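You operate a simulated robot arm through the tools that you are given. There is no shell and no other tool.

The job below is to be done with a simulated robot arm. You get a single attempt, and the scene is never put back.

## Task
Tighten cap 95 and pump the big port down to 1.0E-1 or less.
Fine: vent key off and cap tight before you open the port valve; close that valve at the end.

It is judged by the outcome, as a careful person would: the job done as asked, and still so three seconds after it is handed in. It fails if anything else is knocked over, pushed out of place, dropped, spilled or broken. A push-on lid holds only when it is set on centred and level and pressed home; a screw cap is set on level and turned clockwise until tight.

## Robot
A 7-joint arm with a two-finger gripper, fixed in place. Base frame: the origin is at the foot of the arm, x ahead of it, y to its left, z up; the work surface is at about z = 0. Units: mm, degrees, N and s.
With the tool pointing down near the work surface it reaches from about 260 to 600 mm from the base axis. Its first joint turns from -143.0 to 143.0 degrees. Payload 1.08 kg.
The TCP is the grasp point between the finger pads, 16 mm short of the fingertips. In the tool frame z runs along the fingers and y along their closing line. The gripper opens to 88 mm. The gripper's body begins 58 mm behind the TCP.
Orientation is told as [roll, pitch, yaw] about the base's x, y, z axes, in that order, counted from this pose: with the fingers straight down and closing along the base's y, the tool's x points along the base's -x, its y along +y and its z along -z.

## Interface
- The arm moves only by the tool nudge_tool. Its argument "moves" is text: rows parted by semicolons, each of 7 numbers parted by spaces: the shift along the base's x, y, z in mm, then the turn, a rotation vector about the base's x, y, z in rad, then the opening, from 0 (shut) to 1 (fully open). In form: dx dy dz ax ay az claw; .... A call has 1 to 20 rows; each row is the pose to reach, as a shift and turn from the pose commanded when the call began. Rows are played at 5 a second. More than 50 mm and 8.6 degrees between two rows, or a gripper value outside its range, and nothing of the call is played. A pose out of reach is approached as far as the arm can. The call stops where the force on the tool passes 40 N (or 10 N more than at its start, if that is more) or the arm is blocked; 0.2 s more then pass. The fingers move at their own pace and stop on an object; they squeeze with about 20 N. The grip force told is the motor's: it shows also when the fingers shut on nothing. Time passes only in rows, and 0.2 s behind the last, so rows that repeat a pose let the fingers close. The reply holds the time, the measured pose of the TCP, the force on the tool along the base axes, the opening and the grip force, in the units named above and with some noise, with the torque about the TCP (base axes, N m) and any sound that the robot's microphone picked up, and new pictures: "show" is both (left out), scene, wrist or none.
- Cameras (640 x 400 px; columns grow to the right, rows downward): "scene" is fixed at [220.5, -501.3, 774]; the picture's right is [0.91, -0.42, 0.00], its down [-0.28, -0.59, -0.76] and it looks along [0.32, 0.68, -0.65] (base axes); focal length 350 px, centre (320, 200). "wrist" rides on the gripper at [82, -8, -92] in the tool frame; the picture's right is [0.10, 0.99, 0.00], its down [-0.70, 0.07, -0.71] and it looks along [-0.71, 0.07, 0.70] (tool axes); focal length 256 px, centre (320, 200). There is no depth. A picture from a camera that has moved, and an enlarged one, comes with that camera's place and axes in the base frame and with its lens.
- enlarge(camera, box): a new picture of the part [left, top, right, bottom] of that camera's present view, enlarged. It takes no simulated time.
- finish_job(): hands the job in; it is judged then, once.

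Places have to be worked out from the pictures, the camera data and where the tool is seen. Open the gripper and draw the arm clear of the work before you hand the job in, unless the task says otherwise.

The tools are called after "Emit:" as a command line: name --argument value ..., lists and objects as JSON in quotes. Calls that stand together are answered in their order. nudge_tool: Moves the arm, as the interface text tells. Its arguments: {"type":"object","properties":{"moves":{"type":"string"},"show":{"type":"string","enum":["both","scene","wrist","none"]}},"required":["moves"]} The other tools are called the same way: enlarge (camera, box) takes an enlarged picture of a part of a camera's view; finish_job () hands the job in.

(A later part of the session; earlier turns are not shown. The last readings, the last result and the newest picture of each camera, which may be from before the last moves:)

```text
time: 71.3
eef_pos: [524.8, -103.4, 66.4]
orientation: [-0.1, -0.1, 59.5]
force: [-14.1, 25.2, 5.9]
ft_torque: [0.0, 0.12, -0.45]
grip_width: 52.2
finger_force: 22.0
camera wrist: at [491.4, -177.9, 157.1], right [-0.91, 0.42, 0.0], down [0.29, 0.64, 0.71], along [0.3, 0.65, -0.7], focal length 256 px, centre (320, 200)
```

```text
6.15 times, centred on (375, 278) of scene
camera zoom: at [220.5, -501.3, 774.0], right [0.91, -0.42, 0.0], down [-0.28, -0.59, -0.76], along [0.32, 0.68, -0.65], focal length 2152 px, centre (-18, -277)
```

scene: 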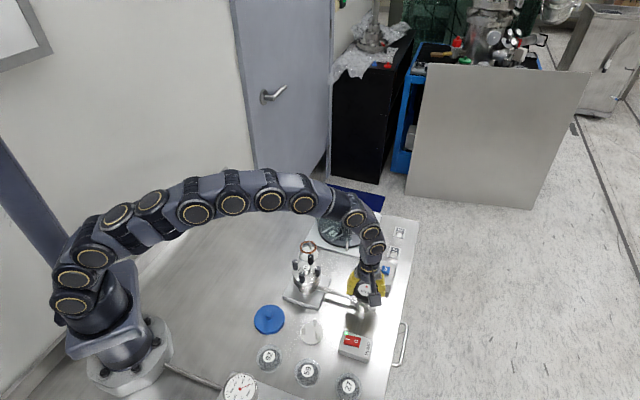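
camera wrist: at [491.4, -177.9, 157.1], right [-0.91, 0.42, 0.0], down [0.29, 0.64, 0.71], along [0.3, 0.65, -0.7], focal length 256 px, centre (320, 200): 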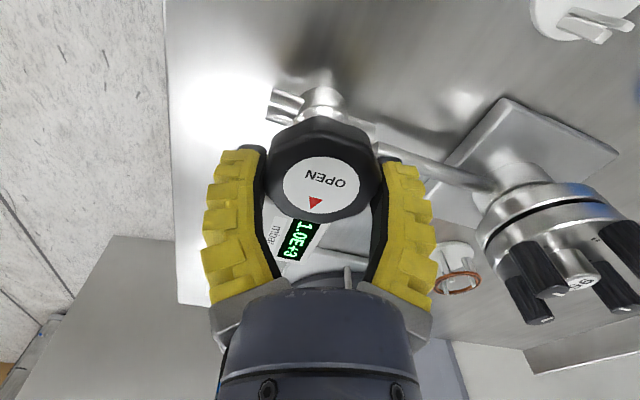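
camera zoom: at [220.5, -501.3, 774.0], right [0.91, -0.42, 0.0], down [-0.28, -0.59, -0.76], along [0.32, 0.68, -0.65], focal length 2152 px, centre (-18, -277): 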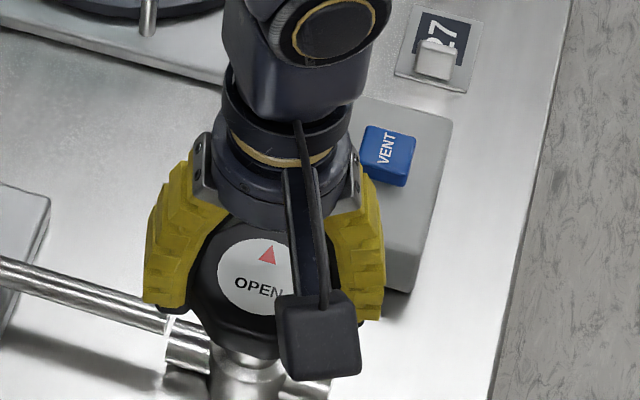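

There's resisting torque (-0.45 N m), so the wheel is at its open stop after 180°. I ease back a little to relieve the load, and read the display over time.

Emit:
nudge_tool --moves "-0.6 1 0 0 0 -0.05 0.35; -0.6 1 0 0 0 -0.08 0.35; -0.6 1 0 0 0 -0.08 0.35; -0.6 1 0 0 0 -0.08 0.35; -0.6 1 0 0 0 -0.08 0.35" --show "wrist"

Emit:
enlarge --camera "wrist" --box '[260, 160, 340, 280]'

```text
time: 72.5
eef_pos: [524.4, -104.1, 66.2]
orientation: [-0.1, 0.1, 54.8]
force: [-25.0, 17.2, 7.2]
ft_torque: [0.38, 0.06, -0.04]
grip_width: 52.2
finger_force: 21.9
camera wrist: at [484.6, -176.3, 157.2], right [-0.87, 0.49, 0.0], down [0.34, 0.62, 0.71], along [0.35, 0.62, -0.71], focal length 256 px, centre (320, 200)
```

wrist: 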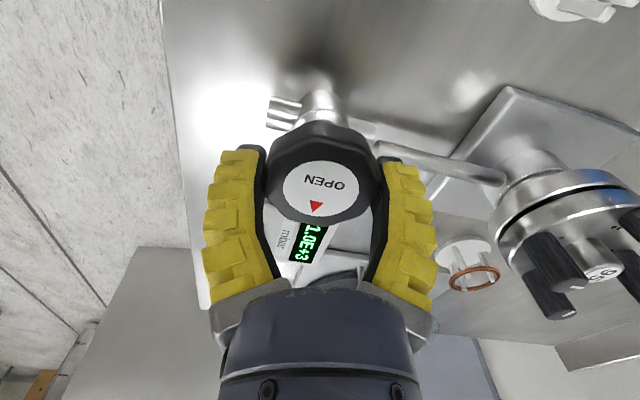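

```text
3.33 times, centred on (300, 220) of wrist
camera zoom: at [484.6, -176.3, 157.2], right [-0.87, 0.49, 0.0], down [0.34, 0.62, 0.71], along [0.35, 0.62, -0.71], focal length 853 px, centre (387, 133)
```

zoom: 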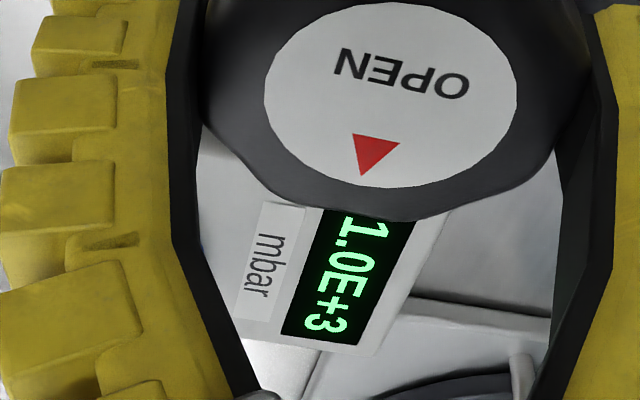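

The display hasn't moved yet, and the wheel's side load is unwanted. I release the wheel, lift off and give it a few seconds to see any change.

Emit:
nudge_tool --moves "0 0 0 0 0 0 0.6; 0 0 0 0 0 0 0.85; 0 0 0 0 0 0 0.85; 0 0 15 0 0 0 0.85; 0 0 35 0 0 0 0.85; 0 0 60 0 0 0 0.85; 0 -30 80 0 0 0 0.85; 0 -60 90 0 0 0 0.85; 0 -60 90 0 0 0 0.85; 0 -60 90 0 0 0 0.85; 0 -60 90 0 0 0 0.85; 0 -60 90 0 0 0 0.85; 0 -60 90 0 0 0 0.85; 0 -60 90 0 0 0 0.85"

Emit:
enlarge --camera "scene" --box '[335, 245, 415, 325]'

Emit:
enlarge --camera "wrist" --box '[240, 60, 440, 220]'

```text
time: 75.5
eef_pos: [526.8, -164.5, 158.4]
orientation: [-0.2, 0.0, 54.8]
force: [0.0, -0.6, 0.5]
ft_torque: [-0.01, 0.03, -0.02]
grip_width: 77.1
finger_force: 1.7
camera wrist: at [486.4, -236.6, 248.3], right [-0.87, 0.49, 0.0], down [0.34, 0.62, 0.71], along [0.35, 0.62, -0.71], focal length 256 px, centre (320, 200)
```

scene: 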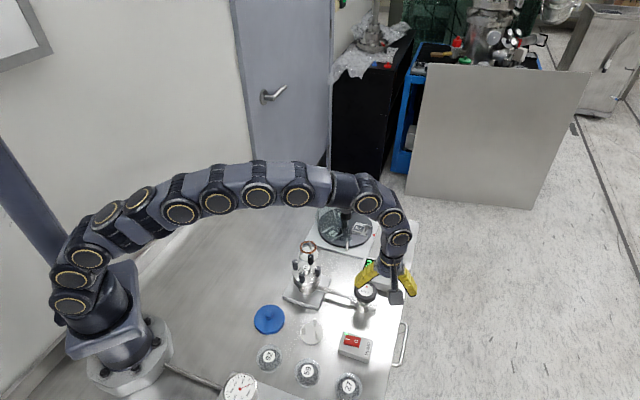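
wrist: 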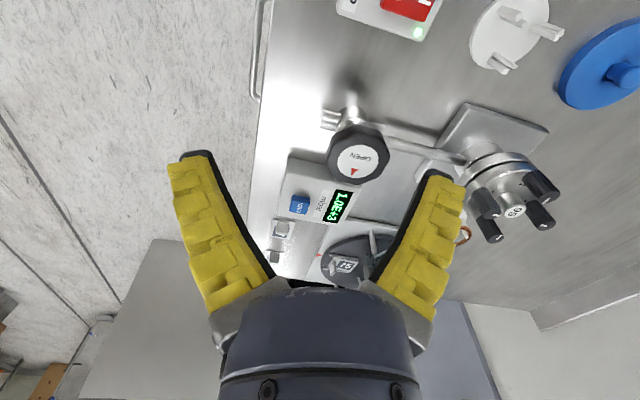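

```text
5.00 times, centred on (375, 285) of scene
camera zoom: at [220.5, -501.3, 774.0], right [0.91, -0.42, 0.0], down [-0.28, -0.59, -0.76], along [0.32, 0.68, -0.65], focal length 1748 px, centre (45, -225)
```

zoom: 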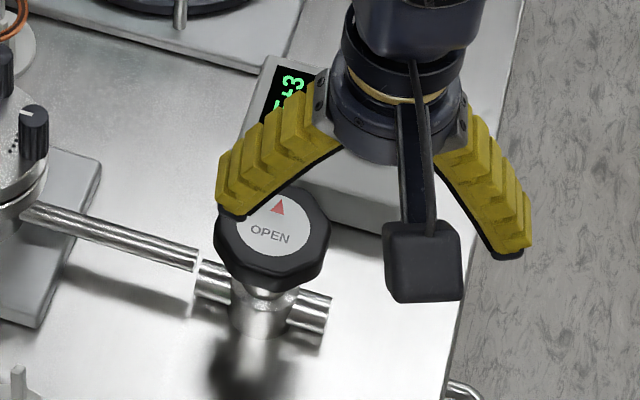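

```text
2.50 times, centred on (340, 140) of wrist
camera zoom: at [486.4, -236.6, 248.3], right [-0.87, 0.49, 0.0], down [0.34, 0.62, 0.71], along [0.35, 0.62, -0.71], focal length 640 px, centre (270, 350)
```

zoom: 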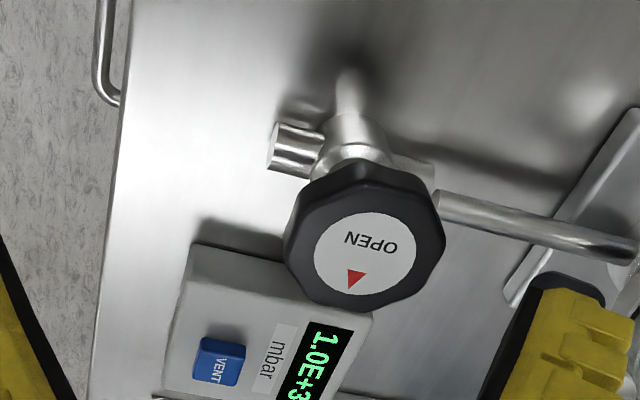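

Still 1.0E+3 with the wheel turned 180°. I check the pump switch, valve and cap joint from this new angle to find out why.

Emit:
enlarge --camera "wrist" --box '[330, 0, 450, 70]'

Emit:
enlarge --camera "wrist" --box '[430, 90, 570, 250]'

Emit:
enlarge --camera "scene" --box '[275, 235, 345, 325]'

Emit:
enlarge --camera "scene" --box '[335, 325, 380, 365]'

```text
5.33 times, centred on (390, 35) of wrist
camera zoom: at [486.4, -236.6, 248.3], right [-0.87, 0.49, 0.0], down [0.34, 0.62, 0.71], along [0.35, 0.62, -0.71], focal length 1365 px, centre (-53, 1080)
```

zoom: 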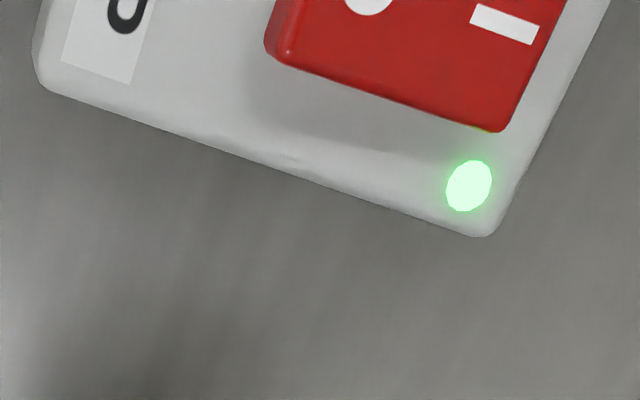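

```text
2.50 times, centred on (500, 170) of wrist
camera zoom: at [486.4, -236.6, 248.3], right [-0.87, 0.49, 0.0], down [0.34, 0.62, 0.71], along [0.35, 0.62, -0.71], focal length 640 px, centre (-130, 275)
```

zoom: 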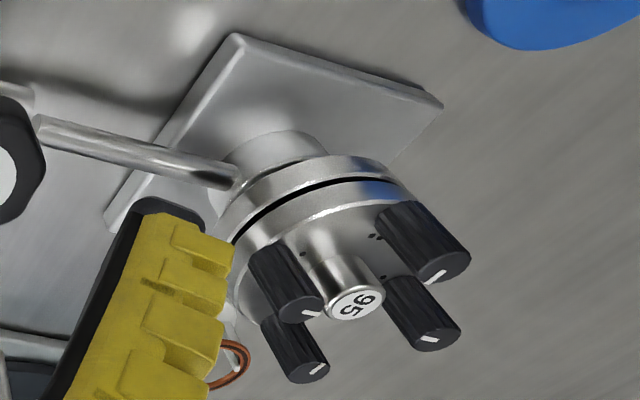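

```text
4.44 times, centred on (310, 280) of scene
camera zoom: at [220.5, -501.3, 774.0], right [0.91, -0.42, 0.0], down [-0.28, -0.59, -0.76], along [0.32, 0.68, -0.65], focal length 1554 px, centre (364, -156)
```

zoom: 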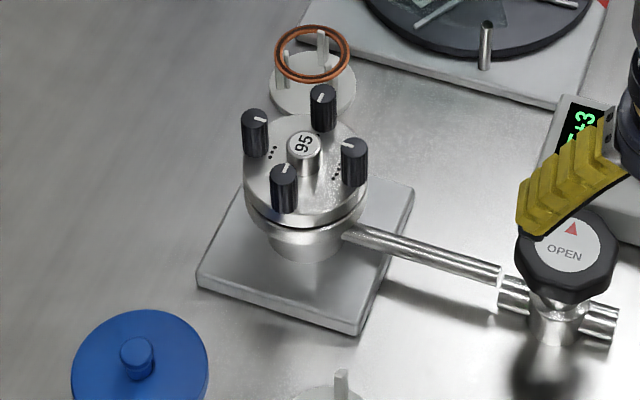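

```text
10.00 times, centred on (358, 345) of scene
camera zoom: at [220.5, -501.3, 774.0], right [0.91, -0.42, 0.0], down [-0.28, -0.59, -0.76], along [0.32, 0.68, -0.65], focal length 3496 px, centre (-55, -1250)
```

zoom: 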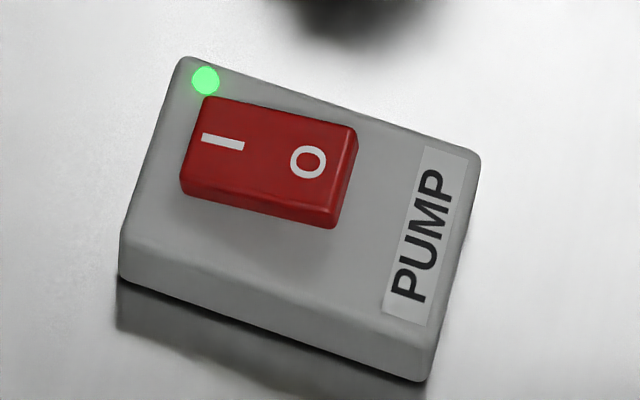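

The pump is on (I side down, LED green) and the wheel is fully open, with its text now upright, yet there's no pump-down. The likely cause is that the vent key toggles without showing it and was on at the start. I'll put the valve back to closed first, then press the vent once. First I re-grip the wheel and turn it clockwise.

Emit:
nudge_tool --moves "-2 30 0 0 0 0 0.85; -4 59.7 -10 0 0 0 0.85; -4 59.7 -35 0 0 0 0.85; -4 59.7 -60 0 0 0 0.85; -4 59.7 -80 0 0 0 0.85; -4 59.7 -92 0 0 0 0.85; -4 59.7 -92 0 0 0 0.6; -4 59.7 -92 0 0 0 0.35; -4 59.7 -92 0 0 0 0.35" --show "wrist"

```text
time: 77.5
eef_pos: [522.1, -106.1, 63.8]
orientation: [-0.6, -0.2, 54.7]
force: [22.9, -12.2, -14.4]
ft_torque: [0.37, 0.28, 0.01]
grip_width: 51.9
finger_force: 21.9
camera wrist: at [481.8, -178.0, 155.3], right [-0.87, 0.49, -0.01], down [0.34, 0.62, 0.71], along [0.36, 0.61, -0.7], focal length 256 px, centre (320, 200)
```

wrist: 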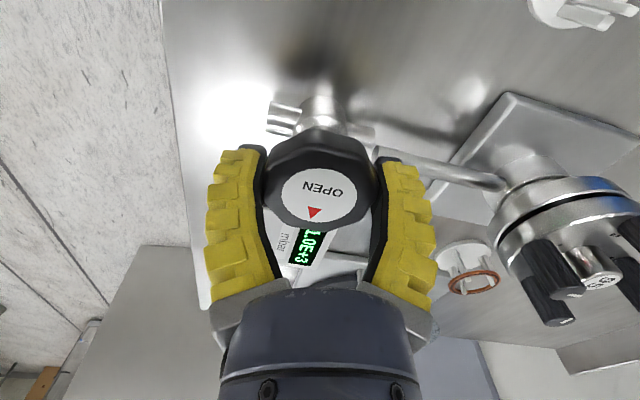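

The load shows I'm about 1 mm off along the closing line, so I correct that and turn the wheel clockwise 120°.

Emit:
nudge_tool --moves "0.9 -0.6 1 0 0 0 0.35; 0.9 -0.6 1 0 0 -0.13 0.35; 0.9 -0.6 1 0 0 -0.26 0.35; 0.9 -0.6 1 0 0 -0.39 0.35; 0.9 -0.6 1 0 0 -0.52 0.35; 0.9 -0.6 1 0 0 -0.65 0.35; 0.9 -0.6 1 0 0 -0.78 0.35; 0.9 -0.6 1 0 0 -0.91 0.35; 0.9 -0.6 1 0 0 -1.04 0.35; 0.9 -0.6 1 0 0 -1.17 0.35; 0.9 -0.6 1 0 0 -1.30 0.35; 0.9 -0.6 1 0 0 -1.43 0.35; 0.9 -0.6 1 0 0 -1.56 0.35; 0.9 -0.6 1 0 0 -1.69 0.35; 0.9 -0.6 1 0 0 -1.82 0.35; 0.9 -0.6 1 0 0 -1.95 0.35; 0.9 -0.6 1 0 0 -2.08 0.35; 0.9 -0.6 1 0 0 -2.08 0.35"

```text
time: 81.3
eef_pos: [522.9, -105.1, 64.8]
orientation: [-0.2, 0.0, -64.5]
force: [9.9, 0.7, -9.3]
ft_torque: [-0.03, 0.16, 0.03]
grip_width: 51.6
finger_force: 22.3
camera wrist: at [480.0, -33.8, 156.9], right [0.85, 0.52, 0.0], down [0.37, -0.6, 0.71], along [0.37, -0.61, -0.71], focal length 256 px, centre (320, 200)
```

scene: 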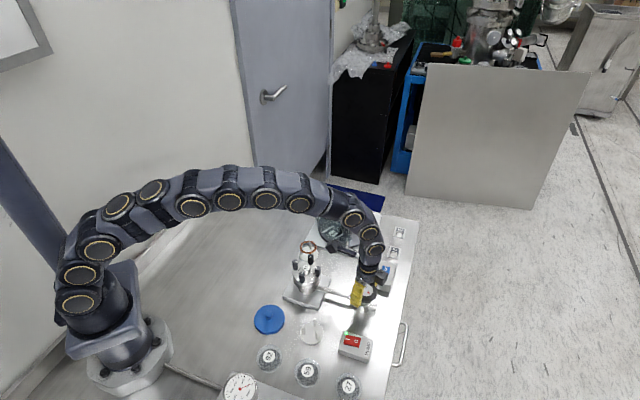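
wrist: 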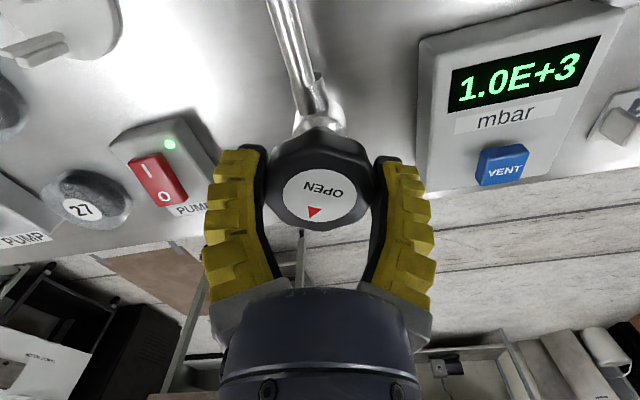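

120° done; another 60° is needed to close. I open, rotate back around the wheel in place, re-grip, and finish the clockwise turn.

Emit:
nudge_tool --moves "0.3 0 0.5 0 0 0 0.6; 0.3 0 0.5 0 0 0 0.85; 0.3 0 0.5 0 0 0 0.85; 0.3 0 0.5 0 0 0.14 0.85; 0.3 0 0.5 0 0 0.28 0.85; 0.3 0 0.5 0 0 0.42 0.85; 0.3 0 0.5 0 0 0.56 0.85; 0.3 0 0.5 0 0 0.70 0.85; 0.3 0 0.5 0 0 0.84 0.85; 0.3 0 0.5 0 0 0.98 0.85; 0.3 0 0.5 0 0 1.12 0.85; 0.3 0 0.5 0 0 1.2 0.85; 0.3 0 0.5 0 0 1.2 0.6; 0.3 0 0.5 0 0 1.2 0.35; 0.3 0 0.5 0 0 1.2 0.35" --show "wrist"

Emit:
nudge_tool --moves "0 0 0 0 0 -0.13 0.35; 0 0 0 0 0 -0.26 0.35; 0 0 0 0 0 -0.39 0.35; 0 0 0 0 0 -0.52 0.35; 0 0 0 0 0 -0.65 0.35; 0 0 0 0 0 -0.78 0.35; 0 0 0 0 0 -0.91 0.35; 0 0 0 0 0 -1.04 0.35"

```text
time: 84.5
eef_pos: [523.0, -106.1, 66.0]
orientation: [-0.2, 0.0, 4.4]
force: [5.9, -6.7, -5.8]
ft_torque: [-0.23, 0.23, 0.01]
grip_width: 51.9
finger_force: 21.9
camera wrist: at [442.0, -120.4, 157.1], right [-0.18, 0.98, -0.01], down [0.69, 0.13, 0.71], along [0.7, 0.12, -0.7], focal length 256 px, centre (320, 200)
```

wrist: 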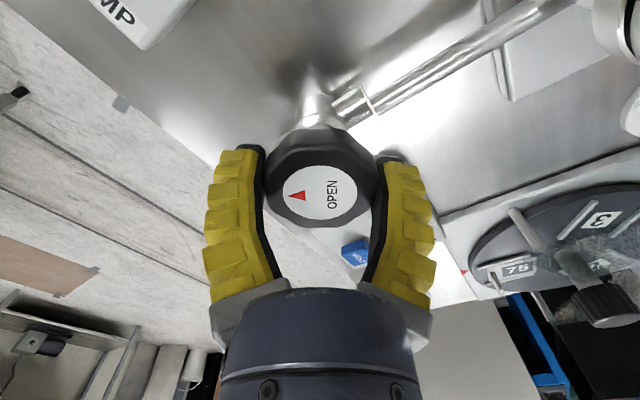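

```text
time: 86.3
eef_pos: [521.6, -104.8, 65.0]
orientation: [-0.4, 0.1, -55.3]
force: [1.0, -7.6, 2.9]
ft_torque: [-0.03, -0.04, 0.16]
grip_width: 52.0
finger_force: 21.5
camera wrist: at [469.4, -41.6, 157.0], right [0.76, 0.65, -0.01], down [0.46, -0.53, 0.71], along [0.46, -0.54, -0.71], focal length 256 px, centre (320, 200)
```

scene: 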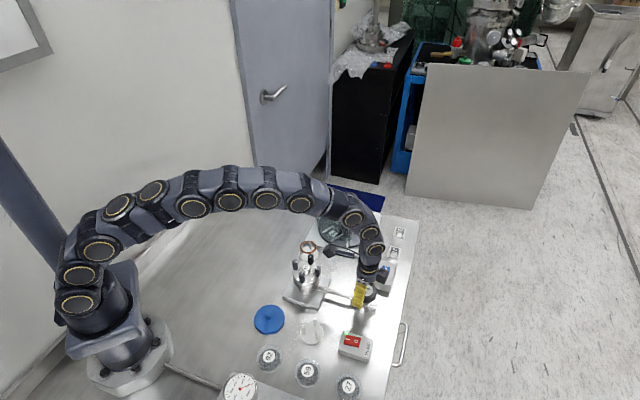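
wrist: 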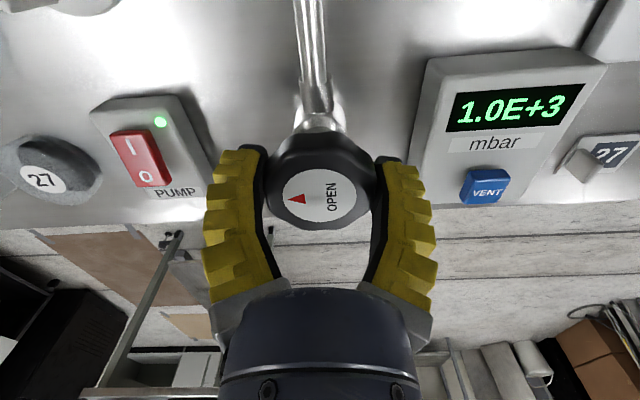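

The wheel is nearly back to its first position and torque is rising at 0.16 N m. I turn a touch more to seat it closed.

Emit:
nudge_tool --moves "0 0 0 0 0 -0.1 0.35; 0 0 0 0 0 -0.2 0.35; 0 0 0 0 0 -0.28 0.35" --show "wrist"

```text
time: 87.1
eef_pos: [523.0, -105.1, 65.8]
orientation: [-0.1, 0.0, -71.4]
force: [8.6, -2.0, -4.3]
ft_torque: [0.09, -0.08, 0.4]
grip_width: 52.4
finger_force: 22.1
camera wrist: at [489.2, -30.2, 157.1], right [0.91, 0.42, 0.0], down [0.29, -0.64, 0.71], along [0.29, -0.65, -0.7], focal length 256 px, centre (320, 200)
```

wrist: 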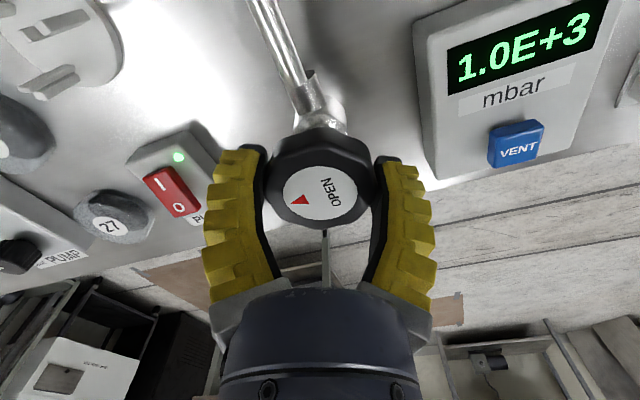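

The wheel is closed against its stop (0.4 N m). Before touching the vent again, I rule out a cap leak by testing knobs 4, 3 and 1 with a proper centred grip. I release, rise and move over knob 4.

Emit:
nudge_tool --moves "0 0 0 0 0 0 0.6; 0 0 0 0 0 0 0.85; 0 0 15 0 0 0 0.85; 0 0 40 0 0 0 0.85; 0 0 70 0 0 0.05 0.6; -10 10 95 0 0 0.15 0.3; -35 35 95 0 0 0.28 0.17; -60 60 95 0 0 0.4 0.17; -85.5 84.6 95 0 0 0.52 0.17; -85.5 84.6 95 0 0 0.635 0.17; -85.5 84.6 95 0 0 0.635 0.17"

Emit:
enlarge --camera "wrist" --box '[260, 60, 380, 180]'

Emit:
enlarge --camera "scene" --box '[340, 250, 400, 310]'

```text
time: 89.5
eef_pos: [435.3, -20.8, 160.7]
orientation: [-0.2, -0.1, -34.8]
force: [0.2, 0.1, -0.4]
ft_torque: [0.04, 0.04, -0.01]
grip_width: 20.1
finger_force: 3.9
camera wrist: at [364.4, 19.1, 252.8], right [0.48, 0.88, 0.0], down [0.62, -0.34, 0.71], along [0.62, -0.35, -0.71], focal length 256 px, centre (320, 200)
```

scene: 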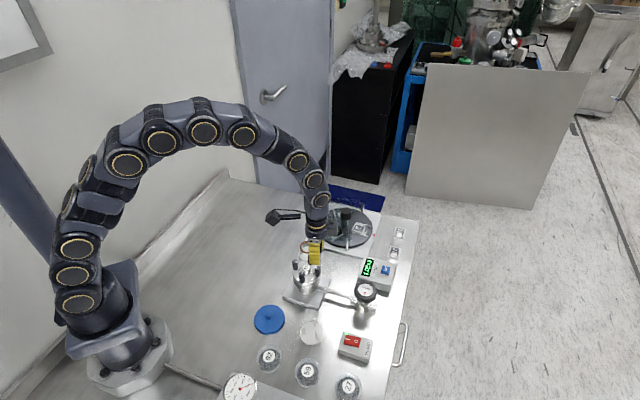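
wrist: 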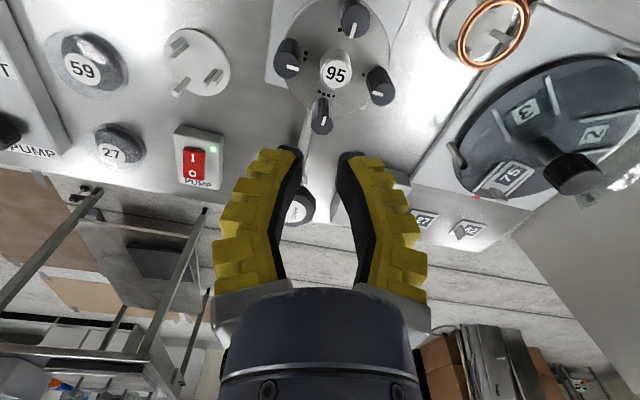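

```text
3.33 times, centred on (320, 120) of wrist
camera zoom: at [364.4, 19.1, 252.8], right [0.48, 0.88, 0.0], down [0.62, -0.34, 0.71], along [0.62, -0.35, -0.71], focal length 853 px, centre (320, 467)
```

zoom: 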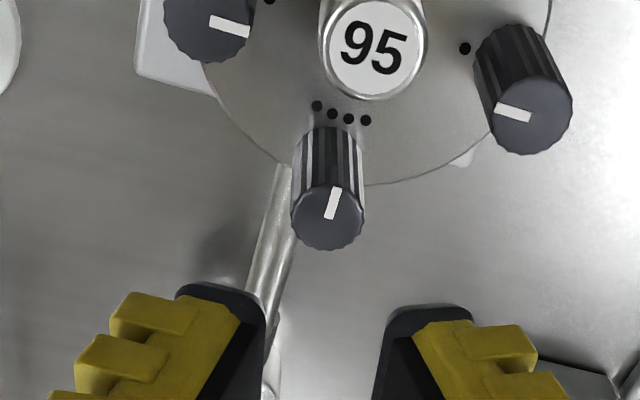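

```text
6.67 times, centred on (370, 280) of scene
camera zoom: at [220.5, -501.3, 774.0], right [0.91, -0.42, 0.0], down [-0.28, -0.59, -0.76], along [0.32, 0.68, -0.65], focal length 2331 px, centre (-13, -333)
```

zoom: 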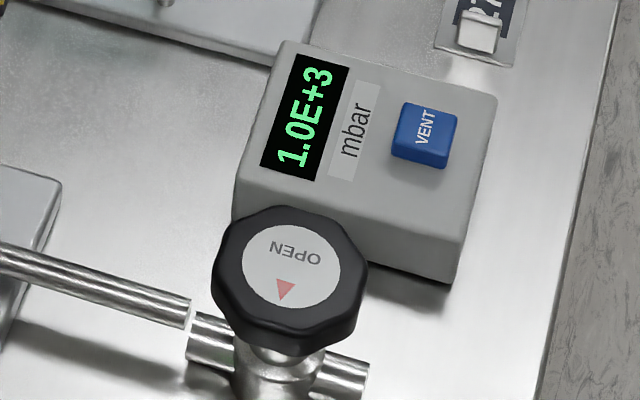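

The valve is back at its starting mark. Knob 4 needs about a (+2,+1) shift; I grip it and try to turn it clockwise.

Emit:
nudge_tool --moves "2 1 -14 0 0 0 0.17; 2 1 -28 0 0 0 0.17; 2 1 -40 0 0 0 0.17; 2 1 -47 0 0 0 0.17; 2 1 -52.5 0 0 0 0.17; 2 1 -52.5 0 0 0 0.1; 2 1 -52.5 0 0 0 0; 2 1 -52.5 0 0 0 0; 2 1 -52.5 0 0 0 0" --show "wrist"

Emit:
enlarge --camera "wrist" --box '[270, 120, 370, 220]'

```text
time: 91.5
eef_pos: [438.2, -20.8, 107.9]
orientation: [-0.3, 0.0, -34.9]
force: [-3.4, -4.8, 5.9]
ft_torque: [0.01, 0.1, -0.03]
grip_width: 9.4
finger_force: 20.5
camera wrist: at [367.4, 19.8, 199.1], right [0.48, 0.87, -0.01], down [0.62, -0.34, 0.71], along [0.62, -0.35, -0.71], focal length 256 px, centre (320, 200)
```

wrist: 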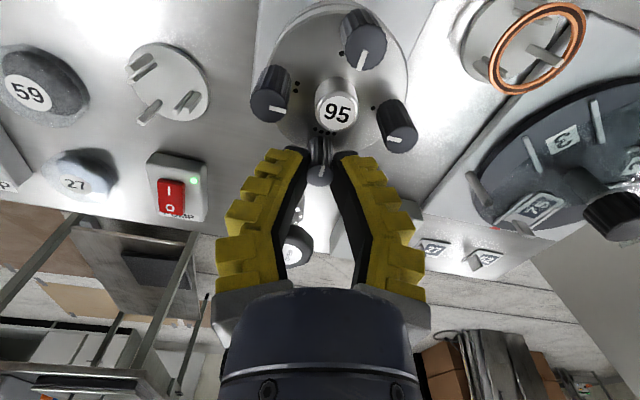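

```text
4.00 times, centred on (320, 170) of wrist
camera zoom: at [367.4, 19.8, 199.1], right [0.48, 0.87, -0.01], down [0.62, -0.34, 0.71], along [0.62, -0.35, -0.71], focal length 1024 px, centre (320, 320)
```

zoom: 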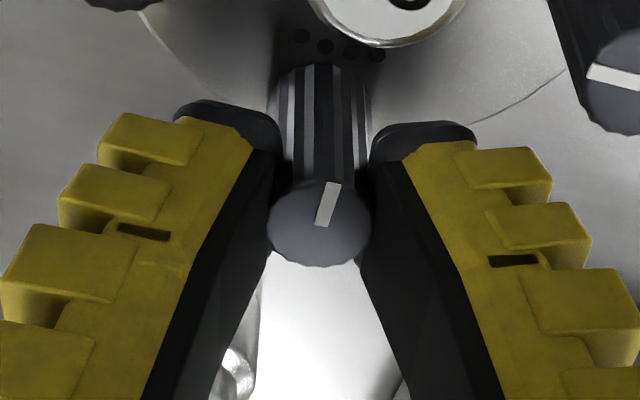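

Knob 4 is centred in the grip. I turn clockwise about 35° and look at the mark and torque.

Emit:
nudge_tool --moves "0 0 0 0 0 -0.12 0; 0 0 0 0 0 -0.24 0; 0 0 0 0 0 -0.36 0; 0 0 0 0 0 -0.48 0; 0 0 0 0 0 -0.6 0" --show "wrist"

Emit:
enlarge --camera "wrist" --box '[270, 120, 370, 220]'

```text
time: 92.7
eef_pos: [438.6, -20.1, 109.5]
orientation: [-0.2, -0.1, -69.5]
force: [1.0, -8.7, -0.8]
ft_torque: [-0.18, -0.09, 0.03]
grip_width: 5.9
finger_force: 19.6
camera wrist: at [402.5, 53.4, 199.7], right [0.9, 0.45, 0.0], down [0.32, -0.63, 0.71], along [0.31, -0.64, -0.7], focal length 256 px, centre (320, 200)
```

wrist: 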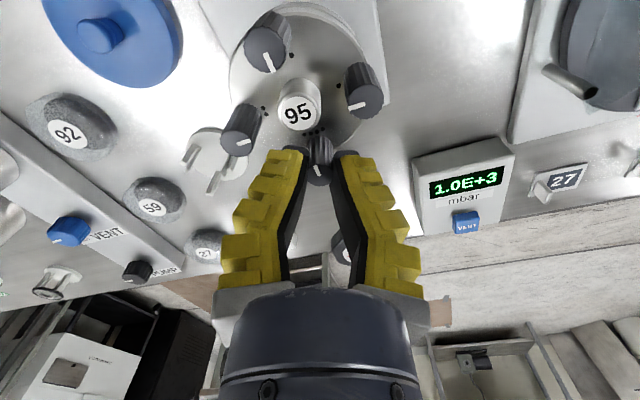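

```text
4.00 times, centred on (320, 170) of wrist
camera zoom: at [402.5, 53.4, 199.7], right [0.9, 0.45, 0.0], down [0.32, -0.63, 0.71], along [0.31, -0.64, -0.7], focal length 1024 px, centre (320, 320)
```

zoom: 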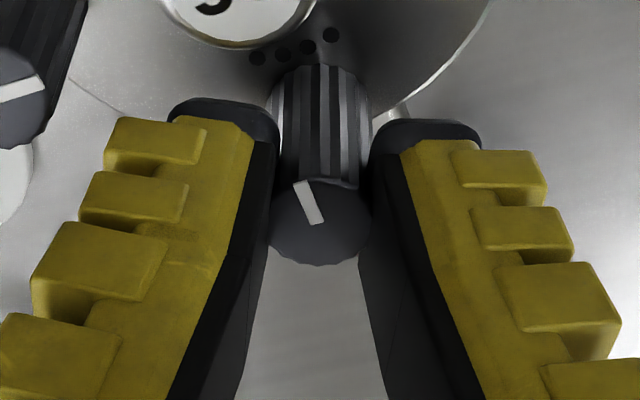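

Knob 4 barely moved while the gripper slipped, so it is tight like knob 1; the cap is sound. The vent toggle is the remaining suspect, so I release and go back to press the vent key once, with the port valve closed.

Emit:
nudge_tool --moves "0 0 0 0 0 0 0.15; 0 0 0 0 0 0 0.15; 0 0 10 0 0 0 0.15; 0 0 28 0 0 0 0.15; 0 0 50 0 0 0.08 0.15; 10 -5 75 0 0 0.21 0.15; 20 -10 90 0 0 0.34 0; 30 -15 90 0 0 0.47 0; 40 -20 90 0 0 0.6 0; 50 -25 90 0 0 0.73 0; 60 -30 90 0 0 0.86 0; 70 -34 90 0 0 0.99 0; 80 -36 90 0 0 1.12 0; 80 -36 90 0 0 1.21 0; 80 -36 90 0 0 1.21 0" --show "none"

Emit:
enlarge --camera "scene" --box '[285, 245, 335, 305]'

```text
time: 95.9
eef_pos: [518.7, -55.1, 198.1]
orientation: [-0.3, 0.0, 0.1]
force: [-0.1, 0.5, 0.5]
ft_torque: [-0.02, 0.02, -0.01]
grip_width: 0.0
finger_force: 20.2
```

```text
6.67 times, centred on (310, 275) of scene
camera zoom: at [220.5, -501.3, 774.0], right [0.91, -0.42, 0.0], down [-0.28, -0.59, -0.76], along [0.32, 0.68, -0.65], focal length 2331 px, centre (387, -300)
```

zoom: 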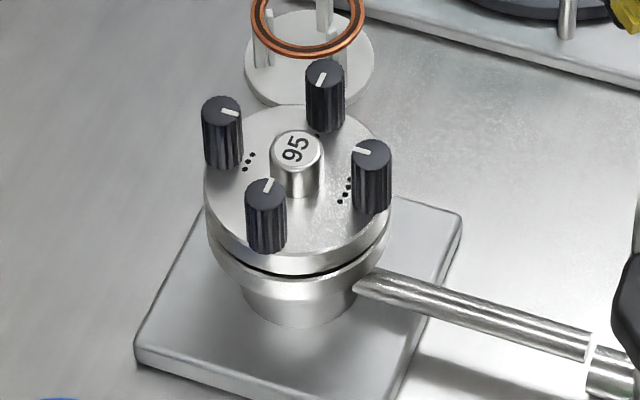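

All four marks point inward. I compare the joint gap against the first picture at the same zoom.

Emit:
enlarge --camera "scene" --box '[285, 250, 333, 290]'

Emit:
enlarge --camera "scene" --box '[296, 270, 326, 295]'

```text
10.00 times, centred on (309, 270) of scene
camera zoom: at [220.5, -501.3, 774.0], right [0.91, -0.42, 0.0], down [-0.28, -0.59, -0.76], along [0.32, 0.68, -0.65], focal length 3496 px, centre (430, -500)
```

zoom: 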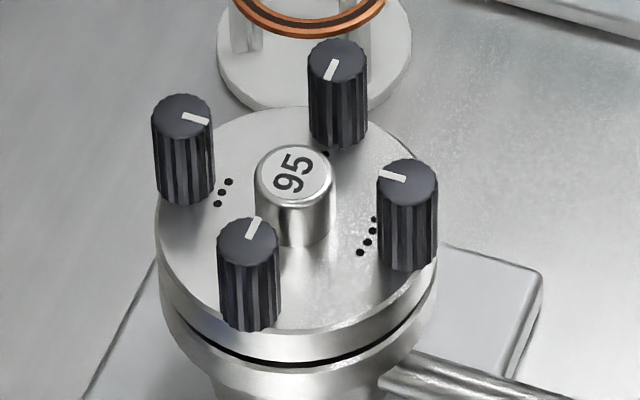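

```text
16.00 times, centred on (311, 282) of scene
camera zoom: at [220.5, -501.3, 774.0], right [0.91, -0.42, 0.0], down [-0.28, -0.59, -0.76], along [0.32, 0.68, -0.65], focal length 5594 px, centre (464, -1120)
```

zoom: 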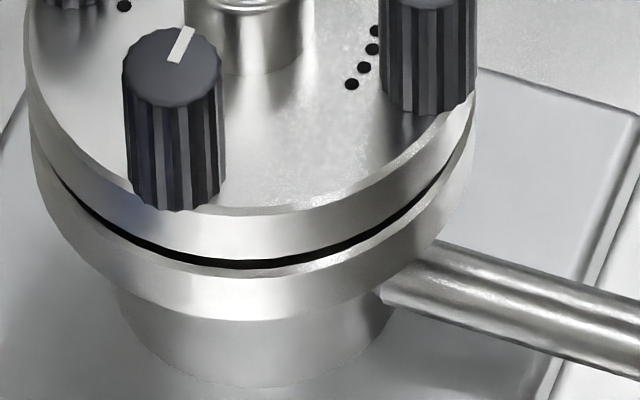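

The joint is even all round. Now I move over the vent key and press it once.

Emit:
nudge_tool --moves "25 0 0 0 -0.1 0 0; 50 0 -5 0 -0.2 0 0; 75 0 -15 0 -0.3 0 0; 103 -0.7 -30 0 -0.4 0 0; 103 -0.7 -60 0 -0.4 0 0; 103 -0.7 -90 0 -0.4 0 0; 103 -0.7 -115 0 -0.4 0 0; 103 -0.7 -131 0 -0.4 0 0; 103 -0.7 -131 0 -0.4 0 0" --show "wrist"

Emit:
enlarge --camera "wrist" --box '[260, 80, 380, 180]'

```text
time: 97.9
eef_pos: [624.0, -56.5, 66.0]
orientation: [-0.4, -22.9, -0.1]
force: [0.6, 0.5, 0.3]
ft_torque: [0.0, 0.0, 0.0]
grip_width: 0.0
finger_force: 20.2
camera wrist: at [512.9, -64.7, 118.6], right [-0.09, 0.99, -0.04], down [0.37, 0.08, 0.93], along [0.92, 0.07, -0.38], focal length 256 px, centre (320, 200)
```

wrist: 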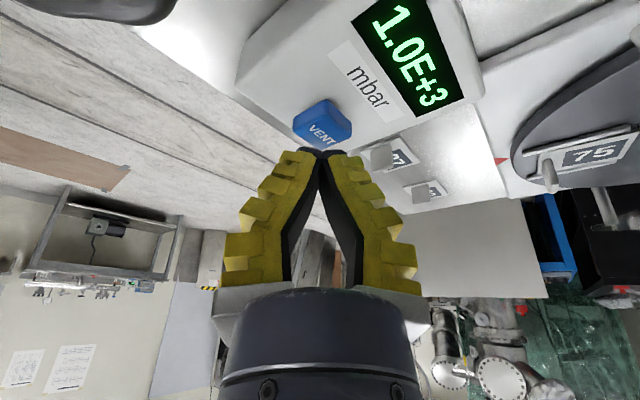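

```text
4.00 times, centred on (320, 130) of wrist
camera zoom: at [512.9, -64.7, 118.6], right [-0.09, 0.99, -0.04], down [0.37, 0.08, 0.93], along [0.92, 0.07, -0.38], focal length 1024 px, centre (320, 480)
```

zoom: 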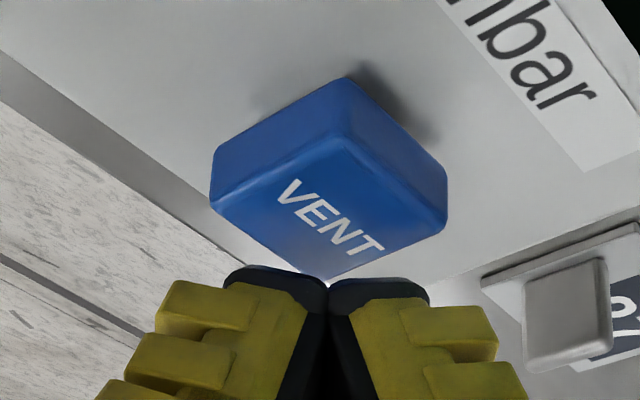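

Hovering over the centre again with the key raised. I press once lightly, until it clicks, and lift straight off.

Emit:
nudge_tool --moves "-1 0 -4 0 0 0 0; -1 0 -7 0 0 0 0; -1 0 -9 0 0 0 0; -1 0 -10.5 0 0 0 0; -1 0 -10.5 0 0 0 0" --show "wrist"

Emit:
enlarge --camera "scene" --box '[366, 250, 406, 290]'

```text
time: 99.1
eef_pos: [621.6, -55.5, 57.0]
orientation: [-0.4, -23.0, 0.0]
force: [1.2, -0.6, 2.0]
ft_torque: [-0.01, -0.02, 0.03]
grip_width: 6.1
finger_force: 21.8
heard: click
camera wrist: at [510.7, -64.1, 109.3], right [-0.09, 0.99, -0.04], down [0.37, 0.08, 0.93], along [0.92, 0.07, -0.37], focal length 256 px, centre (320, 200)
```

wrist: 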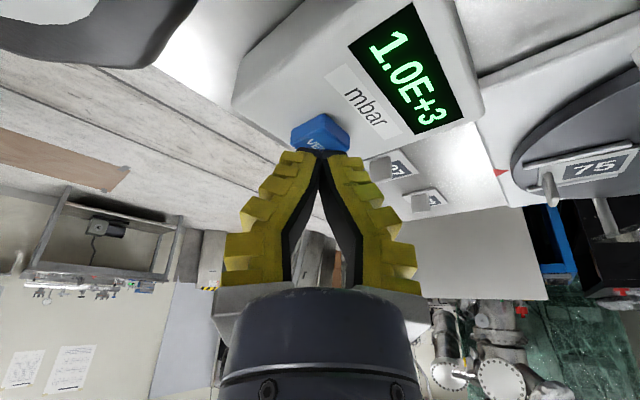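

```text
10.00 times, centred on (386, 270) of scene
camera zoom: at [220.5, -501.3, 774.0], right [0.91, -0.42, 0.0], down [-0.28, -0.59, -0.76], along [0.32, 0.68, -0.65], focal length 3496 px, centre (-340, -500)
```

zoom: 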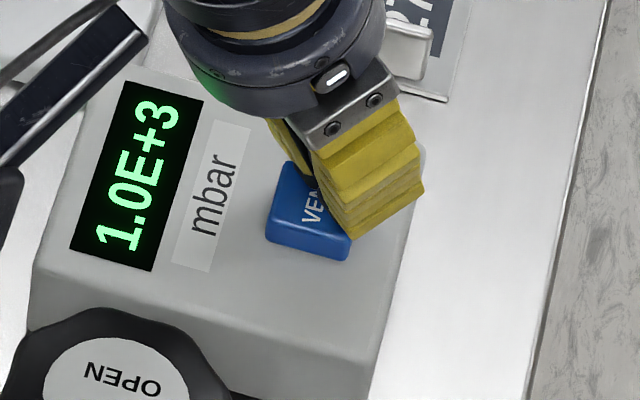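

Clicked once. I lift off, return the tool to vertical and move above the wheel with the gripper open, yawed -60°.

Emit:
nudge_tool --moves "0 0 6 0 0 0 0; 0 0 25 0 0 0 0; 0 0 50 0 0 0 0; -25 -10 80 0 0.1 0 0; -50 -20 100 0 0.2 0 0.3; -75 -35 105 0 0.3 0 0.6; -99 -50 105 0 0.4 0 0.85; -99 -50 105 0 0.4 0 0.85" --show "none"

Emit:
enlarge --camera "scene" --box '[366, 250, 406, 290]'

Emit:
nudge_tool --moves "0 0 0 0 0 -0.13 0.85; 0 0 0 0 0 -0.26 0.85; 0 0 0 0 0 -0.39 0.85; 0 0 0 0 0 -0.52 0.85; 0 0 0 0 0 -0.65 0.85; 0 0 0 0 0 -0.78 0.85; 0 0 0 0 0 -0.91 0.85; 0 0 0 0 0 -1.04 0.85; 0 0 0 0 0 -1.04 0.85" --show "wrist"

Emit:
enlarge --camera "wrist" --box '[220, 80, 420, 240]'

```text
time: 100.9
eef_pos: [521.0, -107.9, 160.6]
orientation: [-0.2, -0.1, -0.1]
force: [-0.4, 0.4, -0.3]
ft_torque: [-0.01, 0.02, -0.03]
grip_width: 77.4
finger_force: 1.6
```

```text
10.00 times, centred on (386, 270) of scene
camera zoom: at [220.5, -501.3, 774.0], right [0.91, -0.42, 0.0], down [-0.28, -0.59, -0.76], along [0.32, 0.68, -0.65], focal length 3496 px, centre (-340, -500)
```

zoom: 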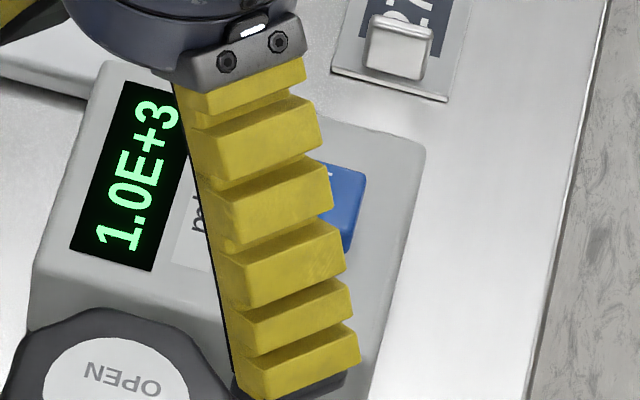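

```text
time: 102.9
eef_pos: [520.3, -107.2, 160.5]
orientation: [-0.3, -0.1, -59.6]
force: [0.1, 0.1, -0.1]
ft_torque: [0.02, -0.04, 0.03]
grip_width: 77.2
finger_force: 1.1
camera wrist: at [473.5, -40.3, 252.6], right [0.81, 0.59, 0.0], down [0.42, -0.57, 0.71], along [0.42, -0.57, -0.71], focal length 256 px, centre (320, 200)
```

wrist: 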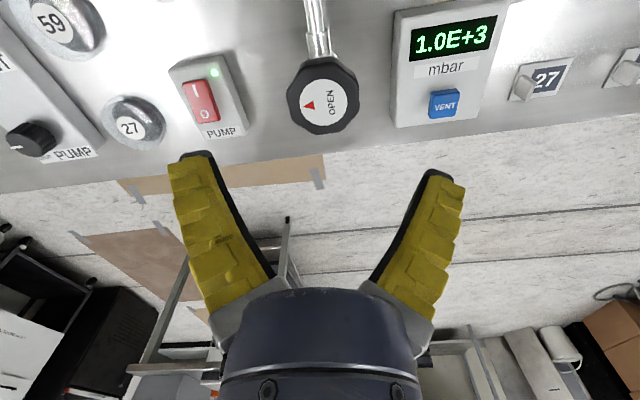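

```text
2.50 times, centred on (320, 160) of wrist
camera zoom: at [473.5, -40.3, 252.6], right [0.81, 0.59, 0.0], down [0.42, -0.57, 0.71], along [0.42, -0.57, -0.71], focal length 640 px, centre (320, 300)
```

zoom: 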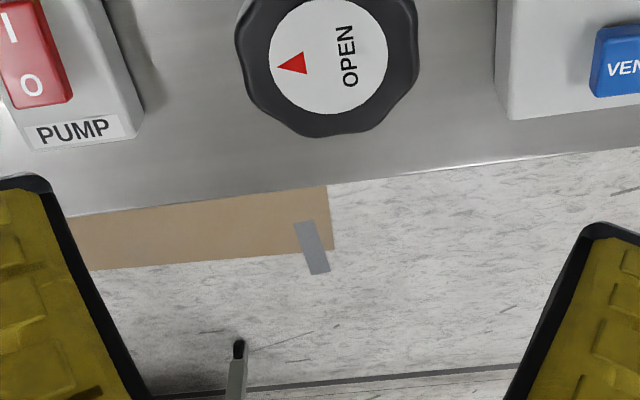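

The wheel is about (+2.5,+0.5) from the tool. I descend, grip and turn counter-clockwise 120° to open.

Emit:
nudge_tool --moves "2.5 0.5 -25 0 0 0 0.85; 2.5 0.5 -50 0 0 0 0.85; 2.5 0.5 -75 0 0 0 0.85; 2.5 0.5 -90 0 0 0 0.85; 2.5 0.5 -95 0 0 0 0.85; 2.5 0.5 -95 0 0 0 0.6; 2.5 0.5 -95 0 0 0 0.35; 2.5 0.5 -95 0 0 0 0.35" --show "none"

Emit:
nudge_tool --moves "0 0 0 0 0 0.13 0.35; 0 0 0 0 0 0.26 0.35; 0 0 0 0 0 0.39 0.35; 0 0 0 0 0 0.52 0.35; 0 0 0 0 0 0.65 0.35; 0 0 0 0 0 0.78 0.35; 0 0 0 0 0 0.91 0.35; 0 0 0 0 0 1.04 0.35; 0 0 0 0 0 1.17 0.35; 0 0 0 0 0 1.30 0.35; 0 0 0 0 0 1.43 0.35; 0 0 0 0 0 1.56 0.35; 0 0 0 0 0 1.69 0.35; 0 0 0 0 0 1.82 0.35; 0 0 0 0 0 1.95 0.35; 0 0 0 0 0 2.08 0.35"

Emit:
enlarge --camera "wrist" --box '[260, 160, 380, 280]'

```text
time: 104.7
eef_pos: [523.7, -106.0, 66.8]
orientation: [-0.2, 0.0, -59.6]
force: [-4.7, -1.8, 2.2]
ft_torque: [-0.07, 0.04, -0.02]
grip_width: 51.3
finger_force: 21.8
```

```text
time: 108.1
eef_pos: [524.6, -106.1, 67.0]
orientation: [-0.3, 0.0, 59.9]
force: [2.0, 0.8, -14.4]
ft_torque: [0.0, -0.05, -0.06]
grip_width: 51.6
finger_force: 22.2
camera wrist: at [490.1, -180.4, 158.0], right [-0.91, 0.41, 0.0], down [0.29, 0.64, 0.71], along [0.29, 0.65, -0.71], focal length 256 px, centre (320, 200)
```

scene: 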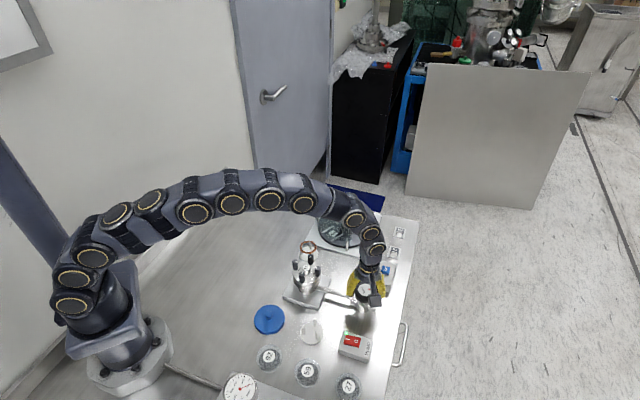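
wrist: 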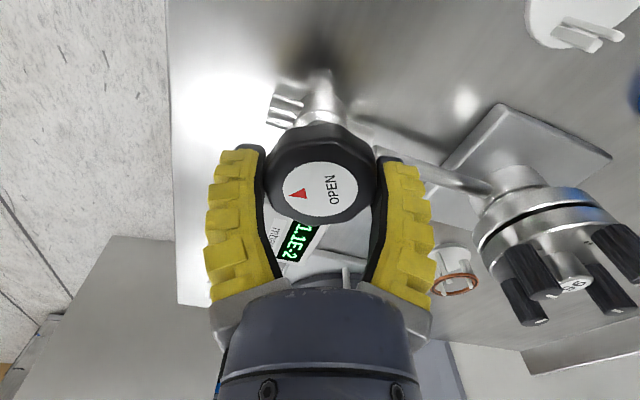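

```text
3.33 times, centred on (320, 220) of wrist
camera zoom: at [490.1, -180.4, 158.0], right [-0.91, 0.41, 0.0], down [0.29, 0.64, 0.71], along [0.29, 0.65, -0.71], focal length 853 px, centre (320, 133)
```

zoom: 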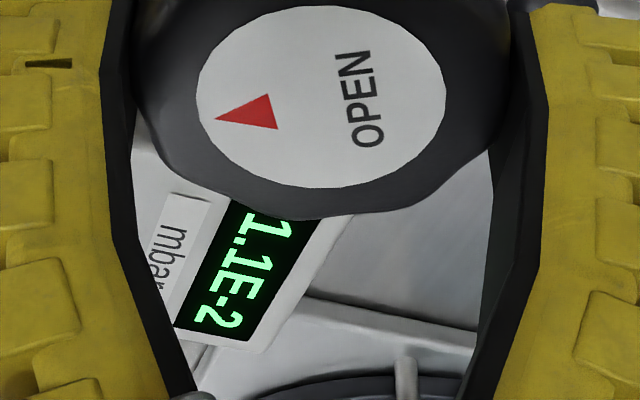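

The display now shows 1.1E-2: it was the vent, and the port is pumped down well below 1.0E-1. I hold a couple of seconds for margin, then turn the wheel clockwise to close it.

Emit:
nudge_tool --moves "0 0 0 0 0 0 0.35; 0 0 0 0 0 0 0.35; 0 0 0 0 0 0 0.35; 0 0 0 0 0 0 0.35; 0 0 0 0 0 0 0.35; 0 0 0 0 0 0 0.35; 0 0 0 0 0 0 0.35; 0 0 0 0 0 0 0.35; 0 0 0 0 0 0 0.35; 0 0 0 0 0 0 0.35" --show "none"

Emit:
enlarge --camera "wrist" --box '[260, 160, 380, 280]'

Emit:
nudge_tool --moves "0 0 0 0 0 -0.13 0.35; 0 0 0 0 0 -0.26 0.35; 0 0 0 0 0 -0.39 0.35; 0 0 0 0 0 -0.52 0.35; 0 0 0 0 0 -0.65 0.35; 0 0 0 0 0 -0.78 0.35; 0 0 0 0 0 -0.91 0.35; 0 0 0 0 0 -1.04 0.35; 0 0 0 0 0 -1.17 0.35; 0 0 0 0 0 -1.30 0.35; 0 0 0 0 0 -1.43 0.35; 0 0 0 0 0 -1.56 0.35; 0 0 0 0 0 -1.69 0.35; 0 0 0 0 0 -1.82 0.35; 0 0 0 0 0 -1.95 0.35; 0 0 0 0 0 -2.08 0.35"

```text
time: 110.3
eef_pos: [524.2, -105.5, 66.4]
orientation: [-0.2, 0.0, 59.7]
force: [-6.8, 6.3, -10.7]
ft_torque: [-0.14, -0.07, 0.02]
grip_width: 51.4
finger_force: 22.2
```

```text
3.33 times, centred on (320, 220) of wrist
camera zoom: at [489.9, -180.5, 158.4], right [-0.91, 0.41, 0.0], down [0.29, 0.64, 0.71], along [0.3, 0.64, -0.71], focal length 853 px, centre (320, 133)
```

zoom: 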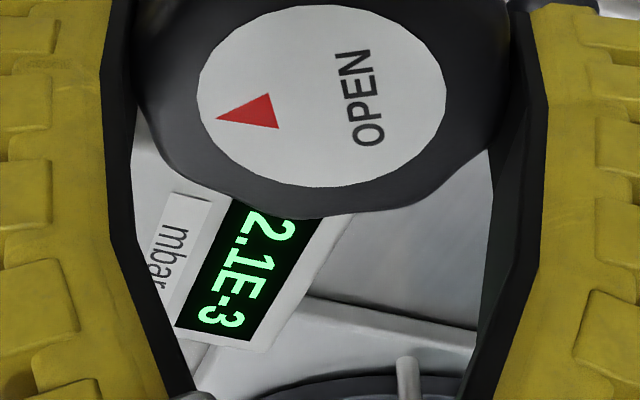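

```text
time: 113.7
eef_pos: [524.1, -105.9, 67.1]
orientation: [-0.3, 0.0, -59.7]
force: [-10.3, -11.1, -4.1]
ft_torque: [-0.07, -0.04, 0.0]
grip_width: 51.9
finger_force: 21.8
camera wrist: at [475.8, -39.9, 158.6], right [0.81, 0.59, -0.01], down [0.42, -0.57, 0.71], along [0.41, -0.57, -0.71], focal length 256 px, centre (320, 200)
```

scene: 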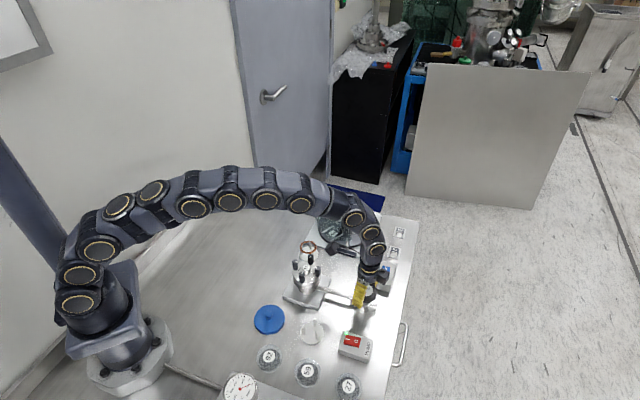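
wrist: 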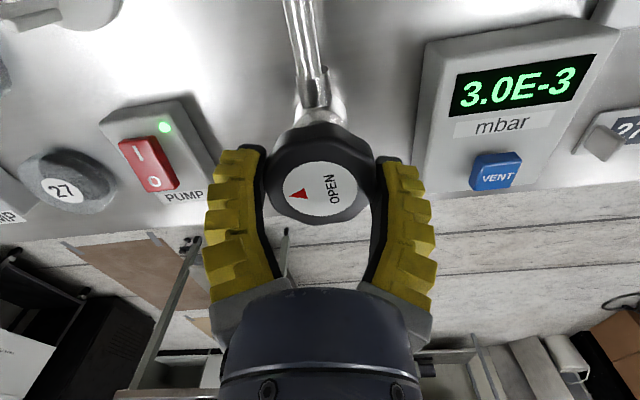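

It reads 3.0E-3 and the wheel is nearly at its closed mark. I turn a touch further to seat it against the stop.

Emit:
nudge_tool --moves "0 0 0 0 0 -0.1 0.35; 0 0 0 0 0 -0.2 0.35; 0 0 0 0 0 -0.28 0.35" --show "wrist"

Emit:
enlarge --camera "wrist" --box '[400, 0, 640, 180]'

```text
time: 114.5
eef_pos: [523.4, -107.7, 66.3]
orientation: [-0.4, 0.1, -75.8]
force: [-12.9, -12.9, 3.0]
ft_torque: [0.02, -0.03, 0.4]
grip_width: 52.3
finger_force: 21.9
camera wrist: at [496.4, -30.3, 158.4], right [0.94, 0.35, -0.01], down [0.25, -0.66, 0.71], along [0.24, -0.67, -0.7], focal length 256 px, centre (320, 200)
```

wrist: 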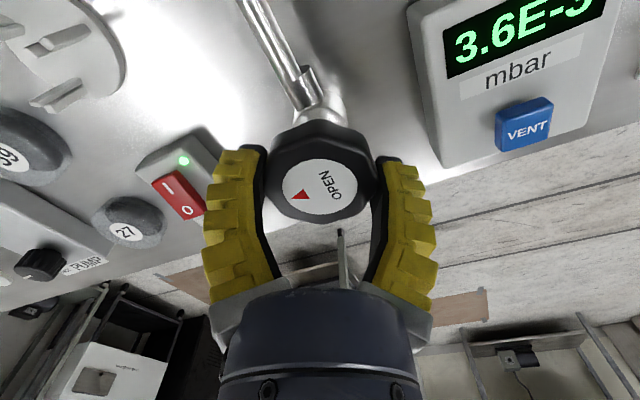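

```text
2.22 times, centred on (520, 90) of wrist
camera zoom: at [496.4, -30.3, 158.4], right [0.94, 0.35, -0.01], down [0.25, -0.66, 0.71], along [0.24, -0.67, -0.7], focal length 569 px, centre (-124, 444)
```

zoom: 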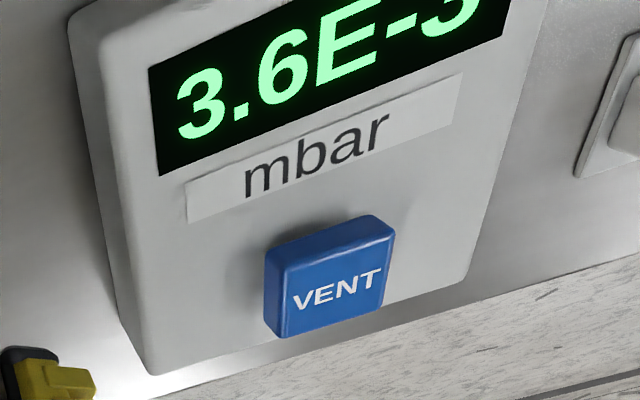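

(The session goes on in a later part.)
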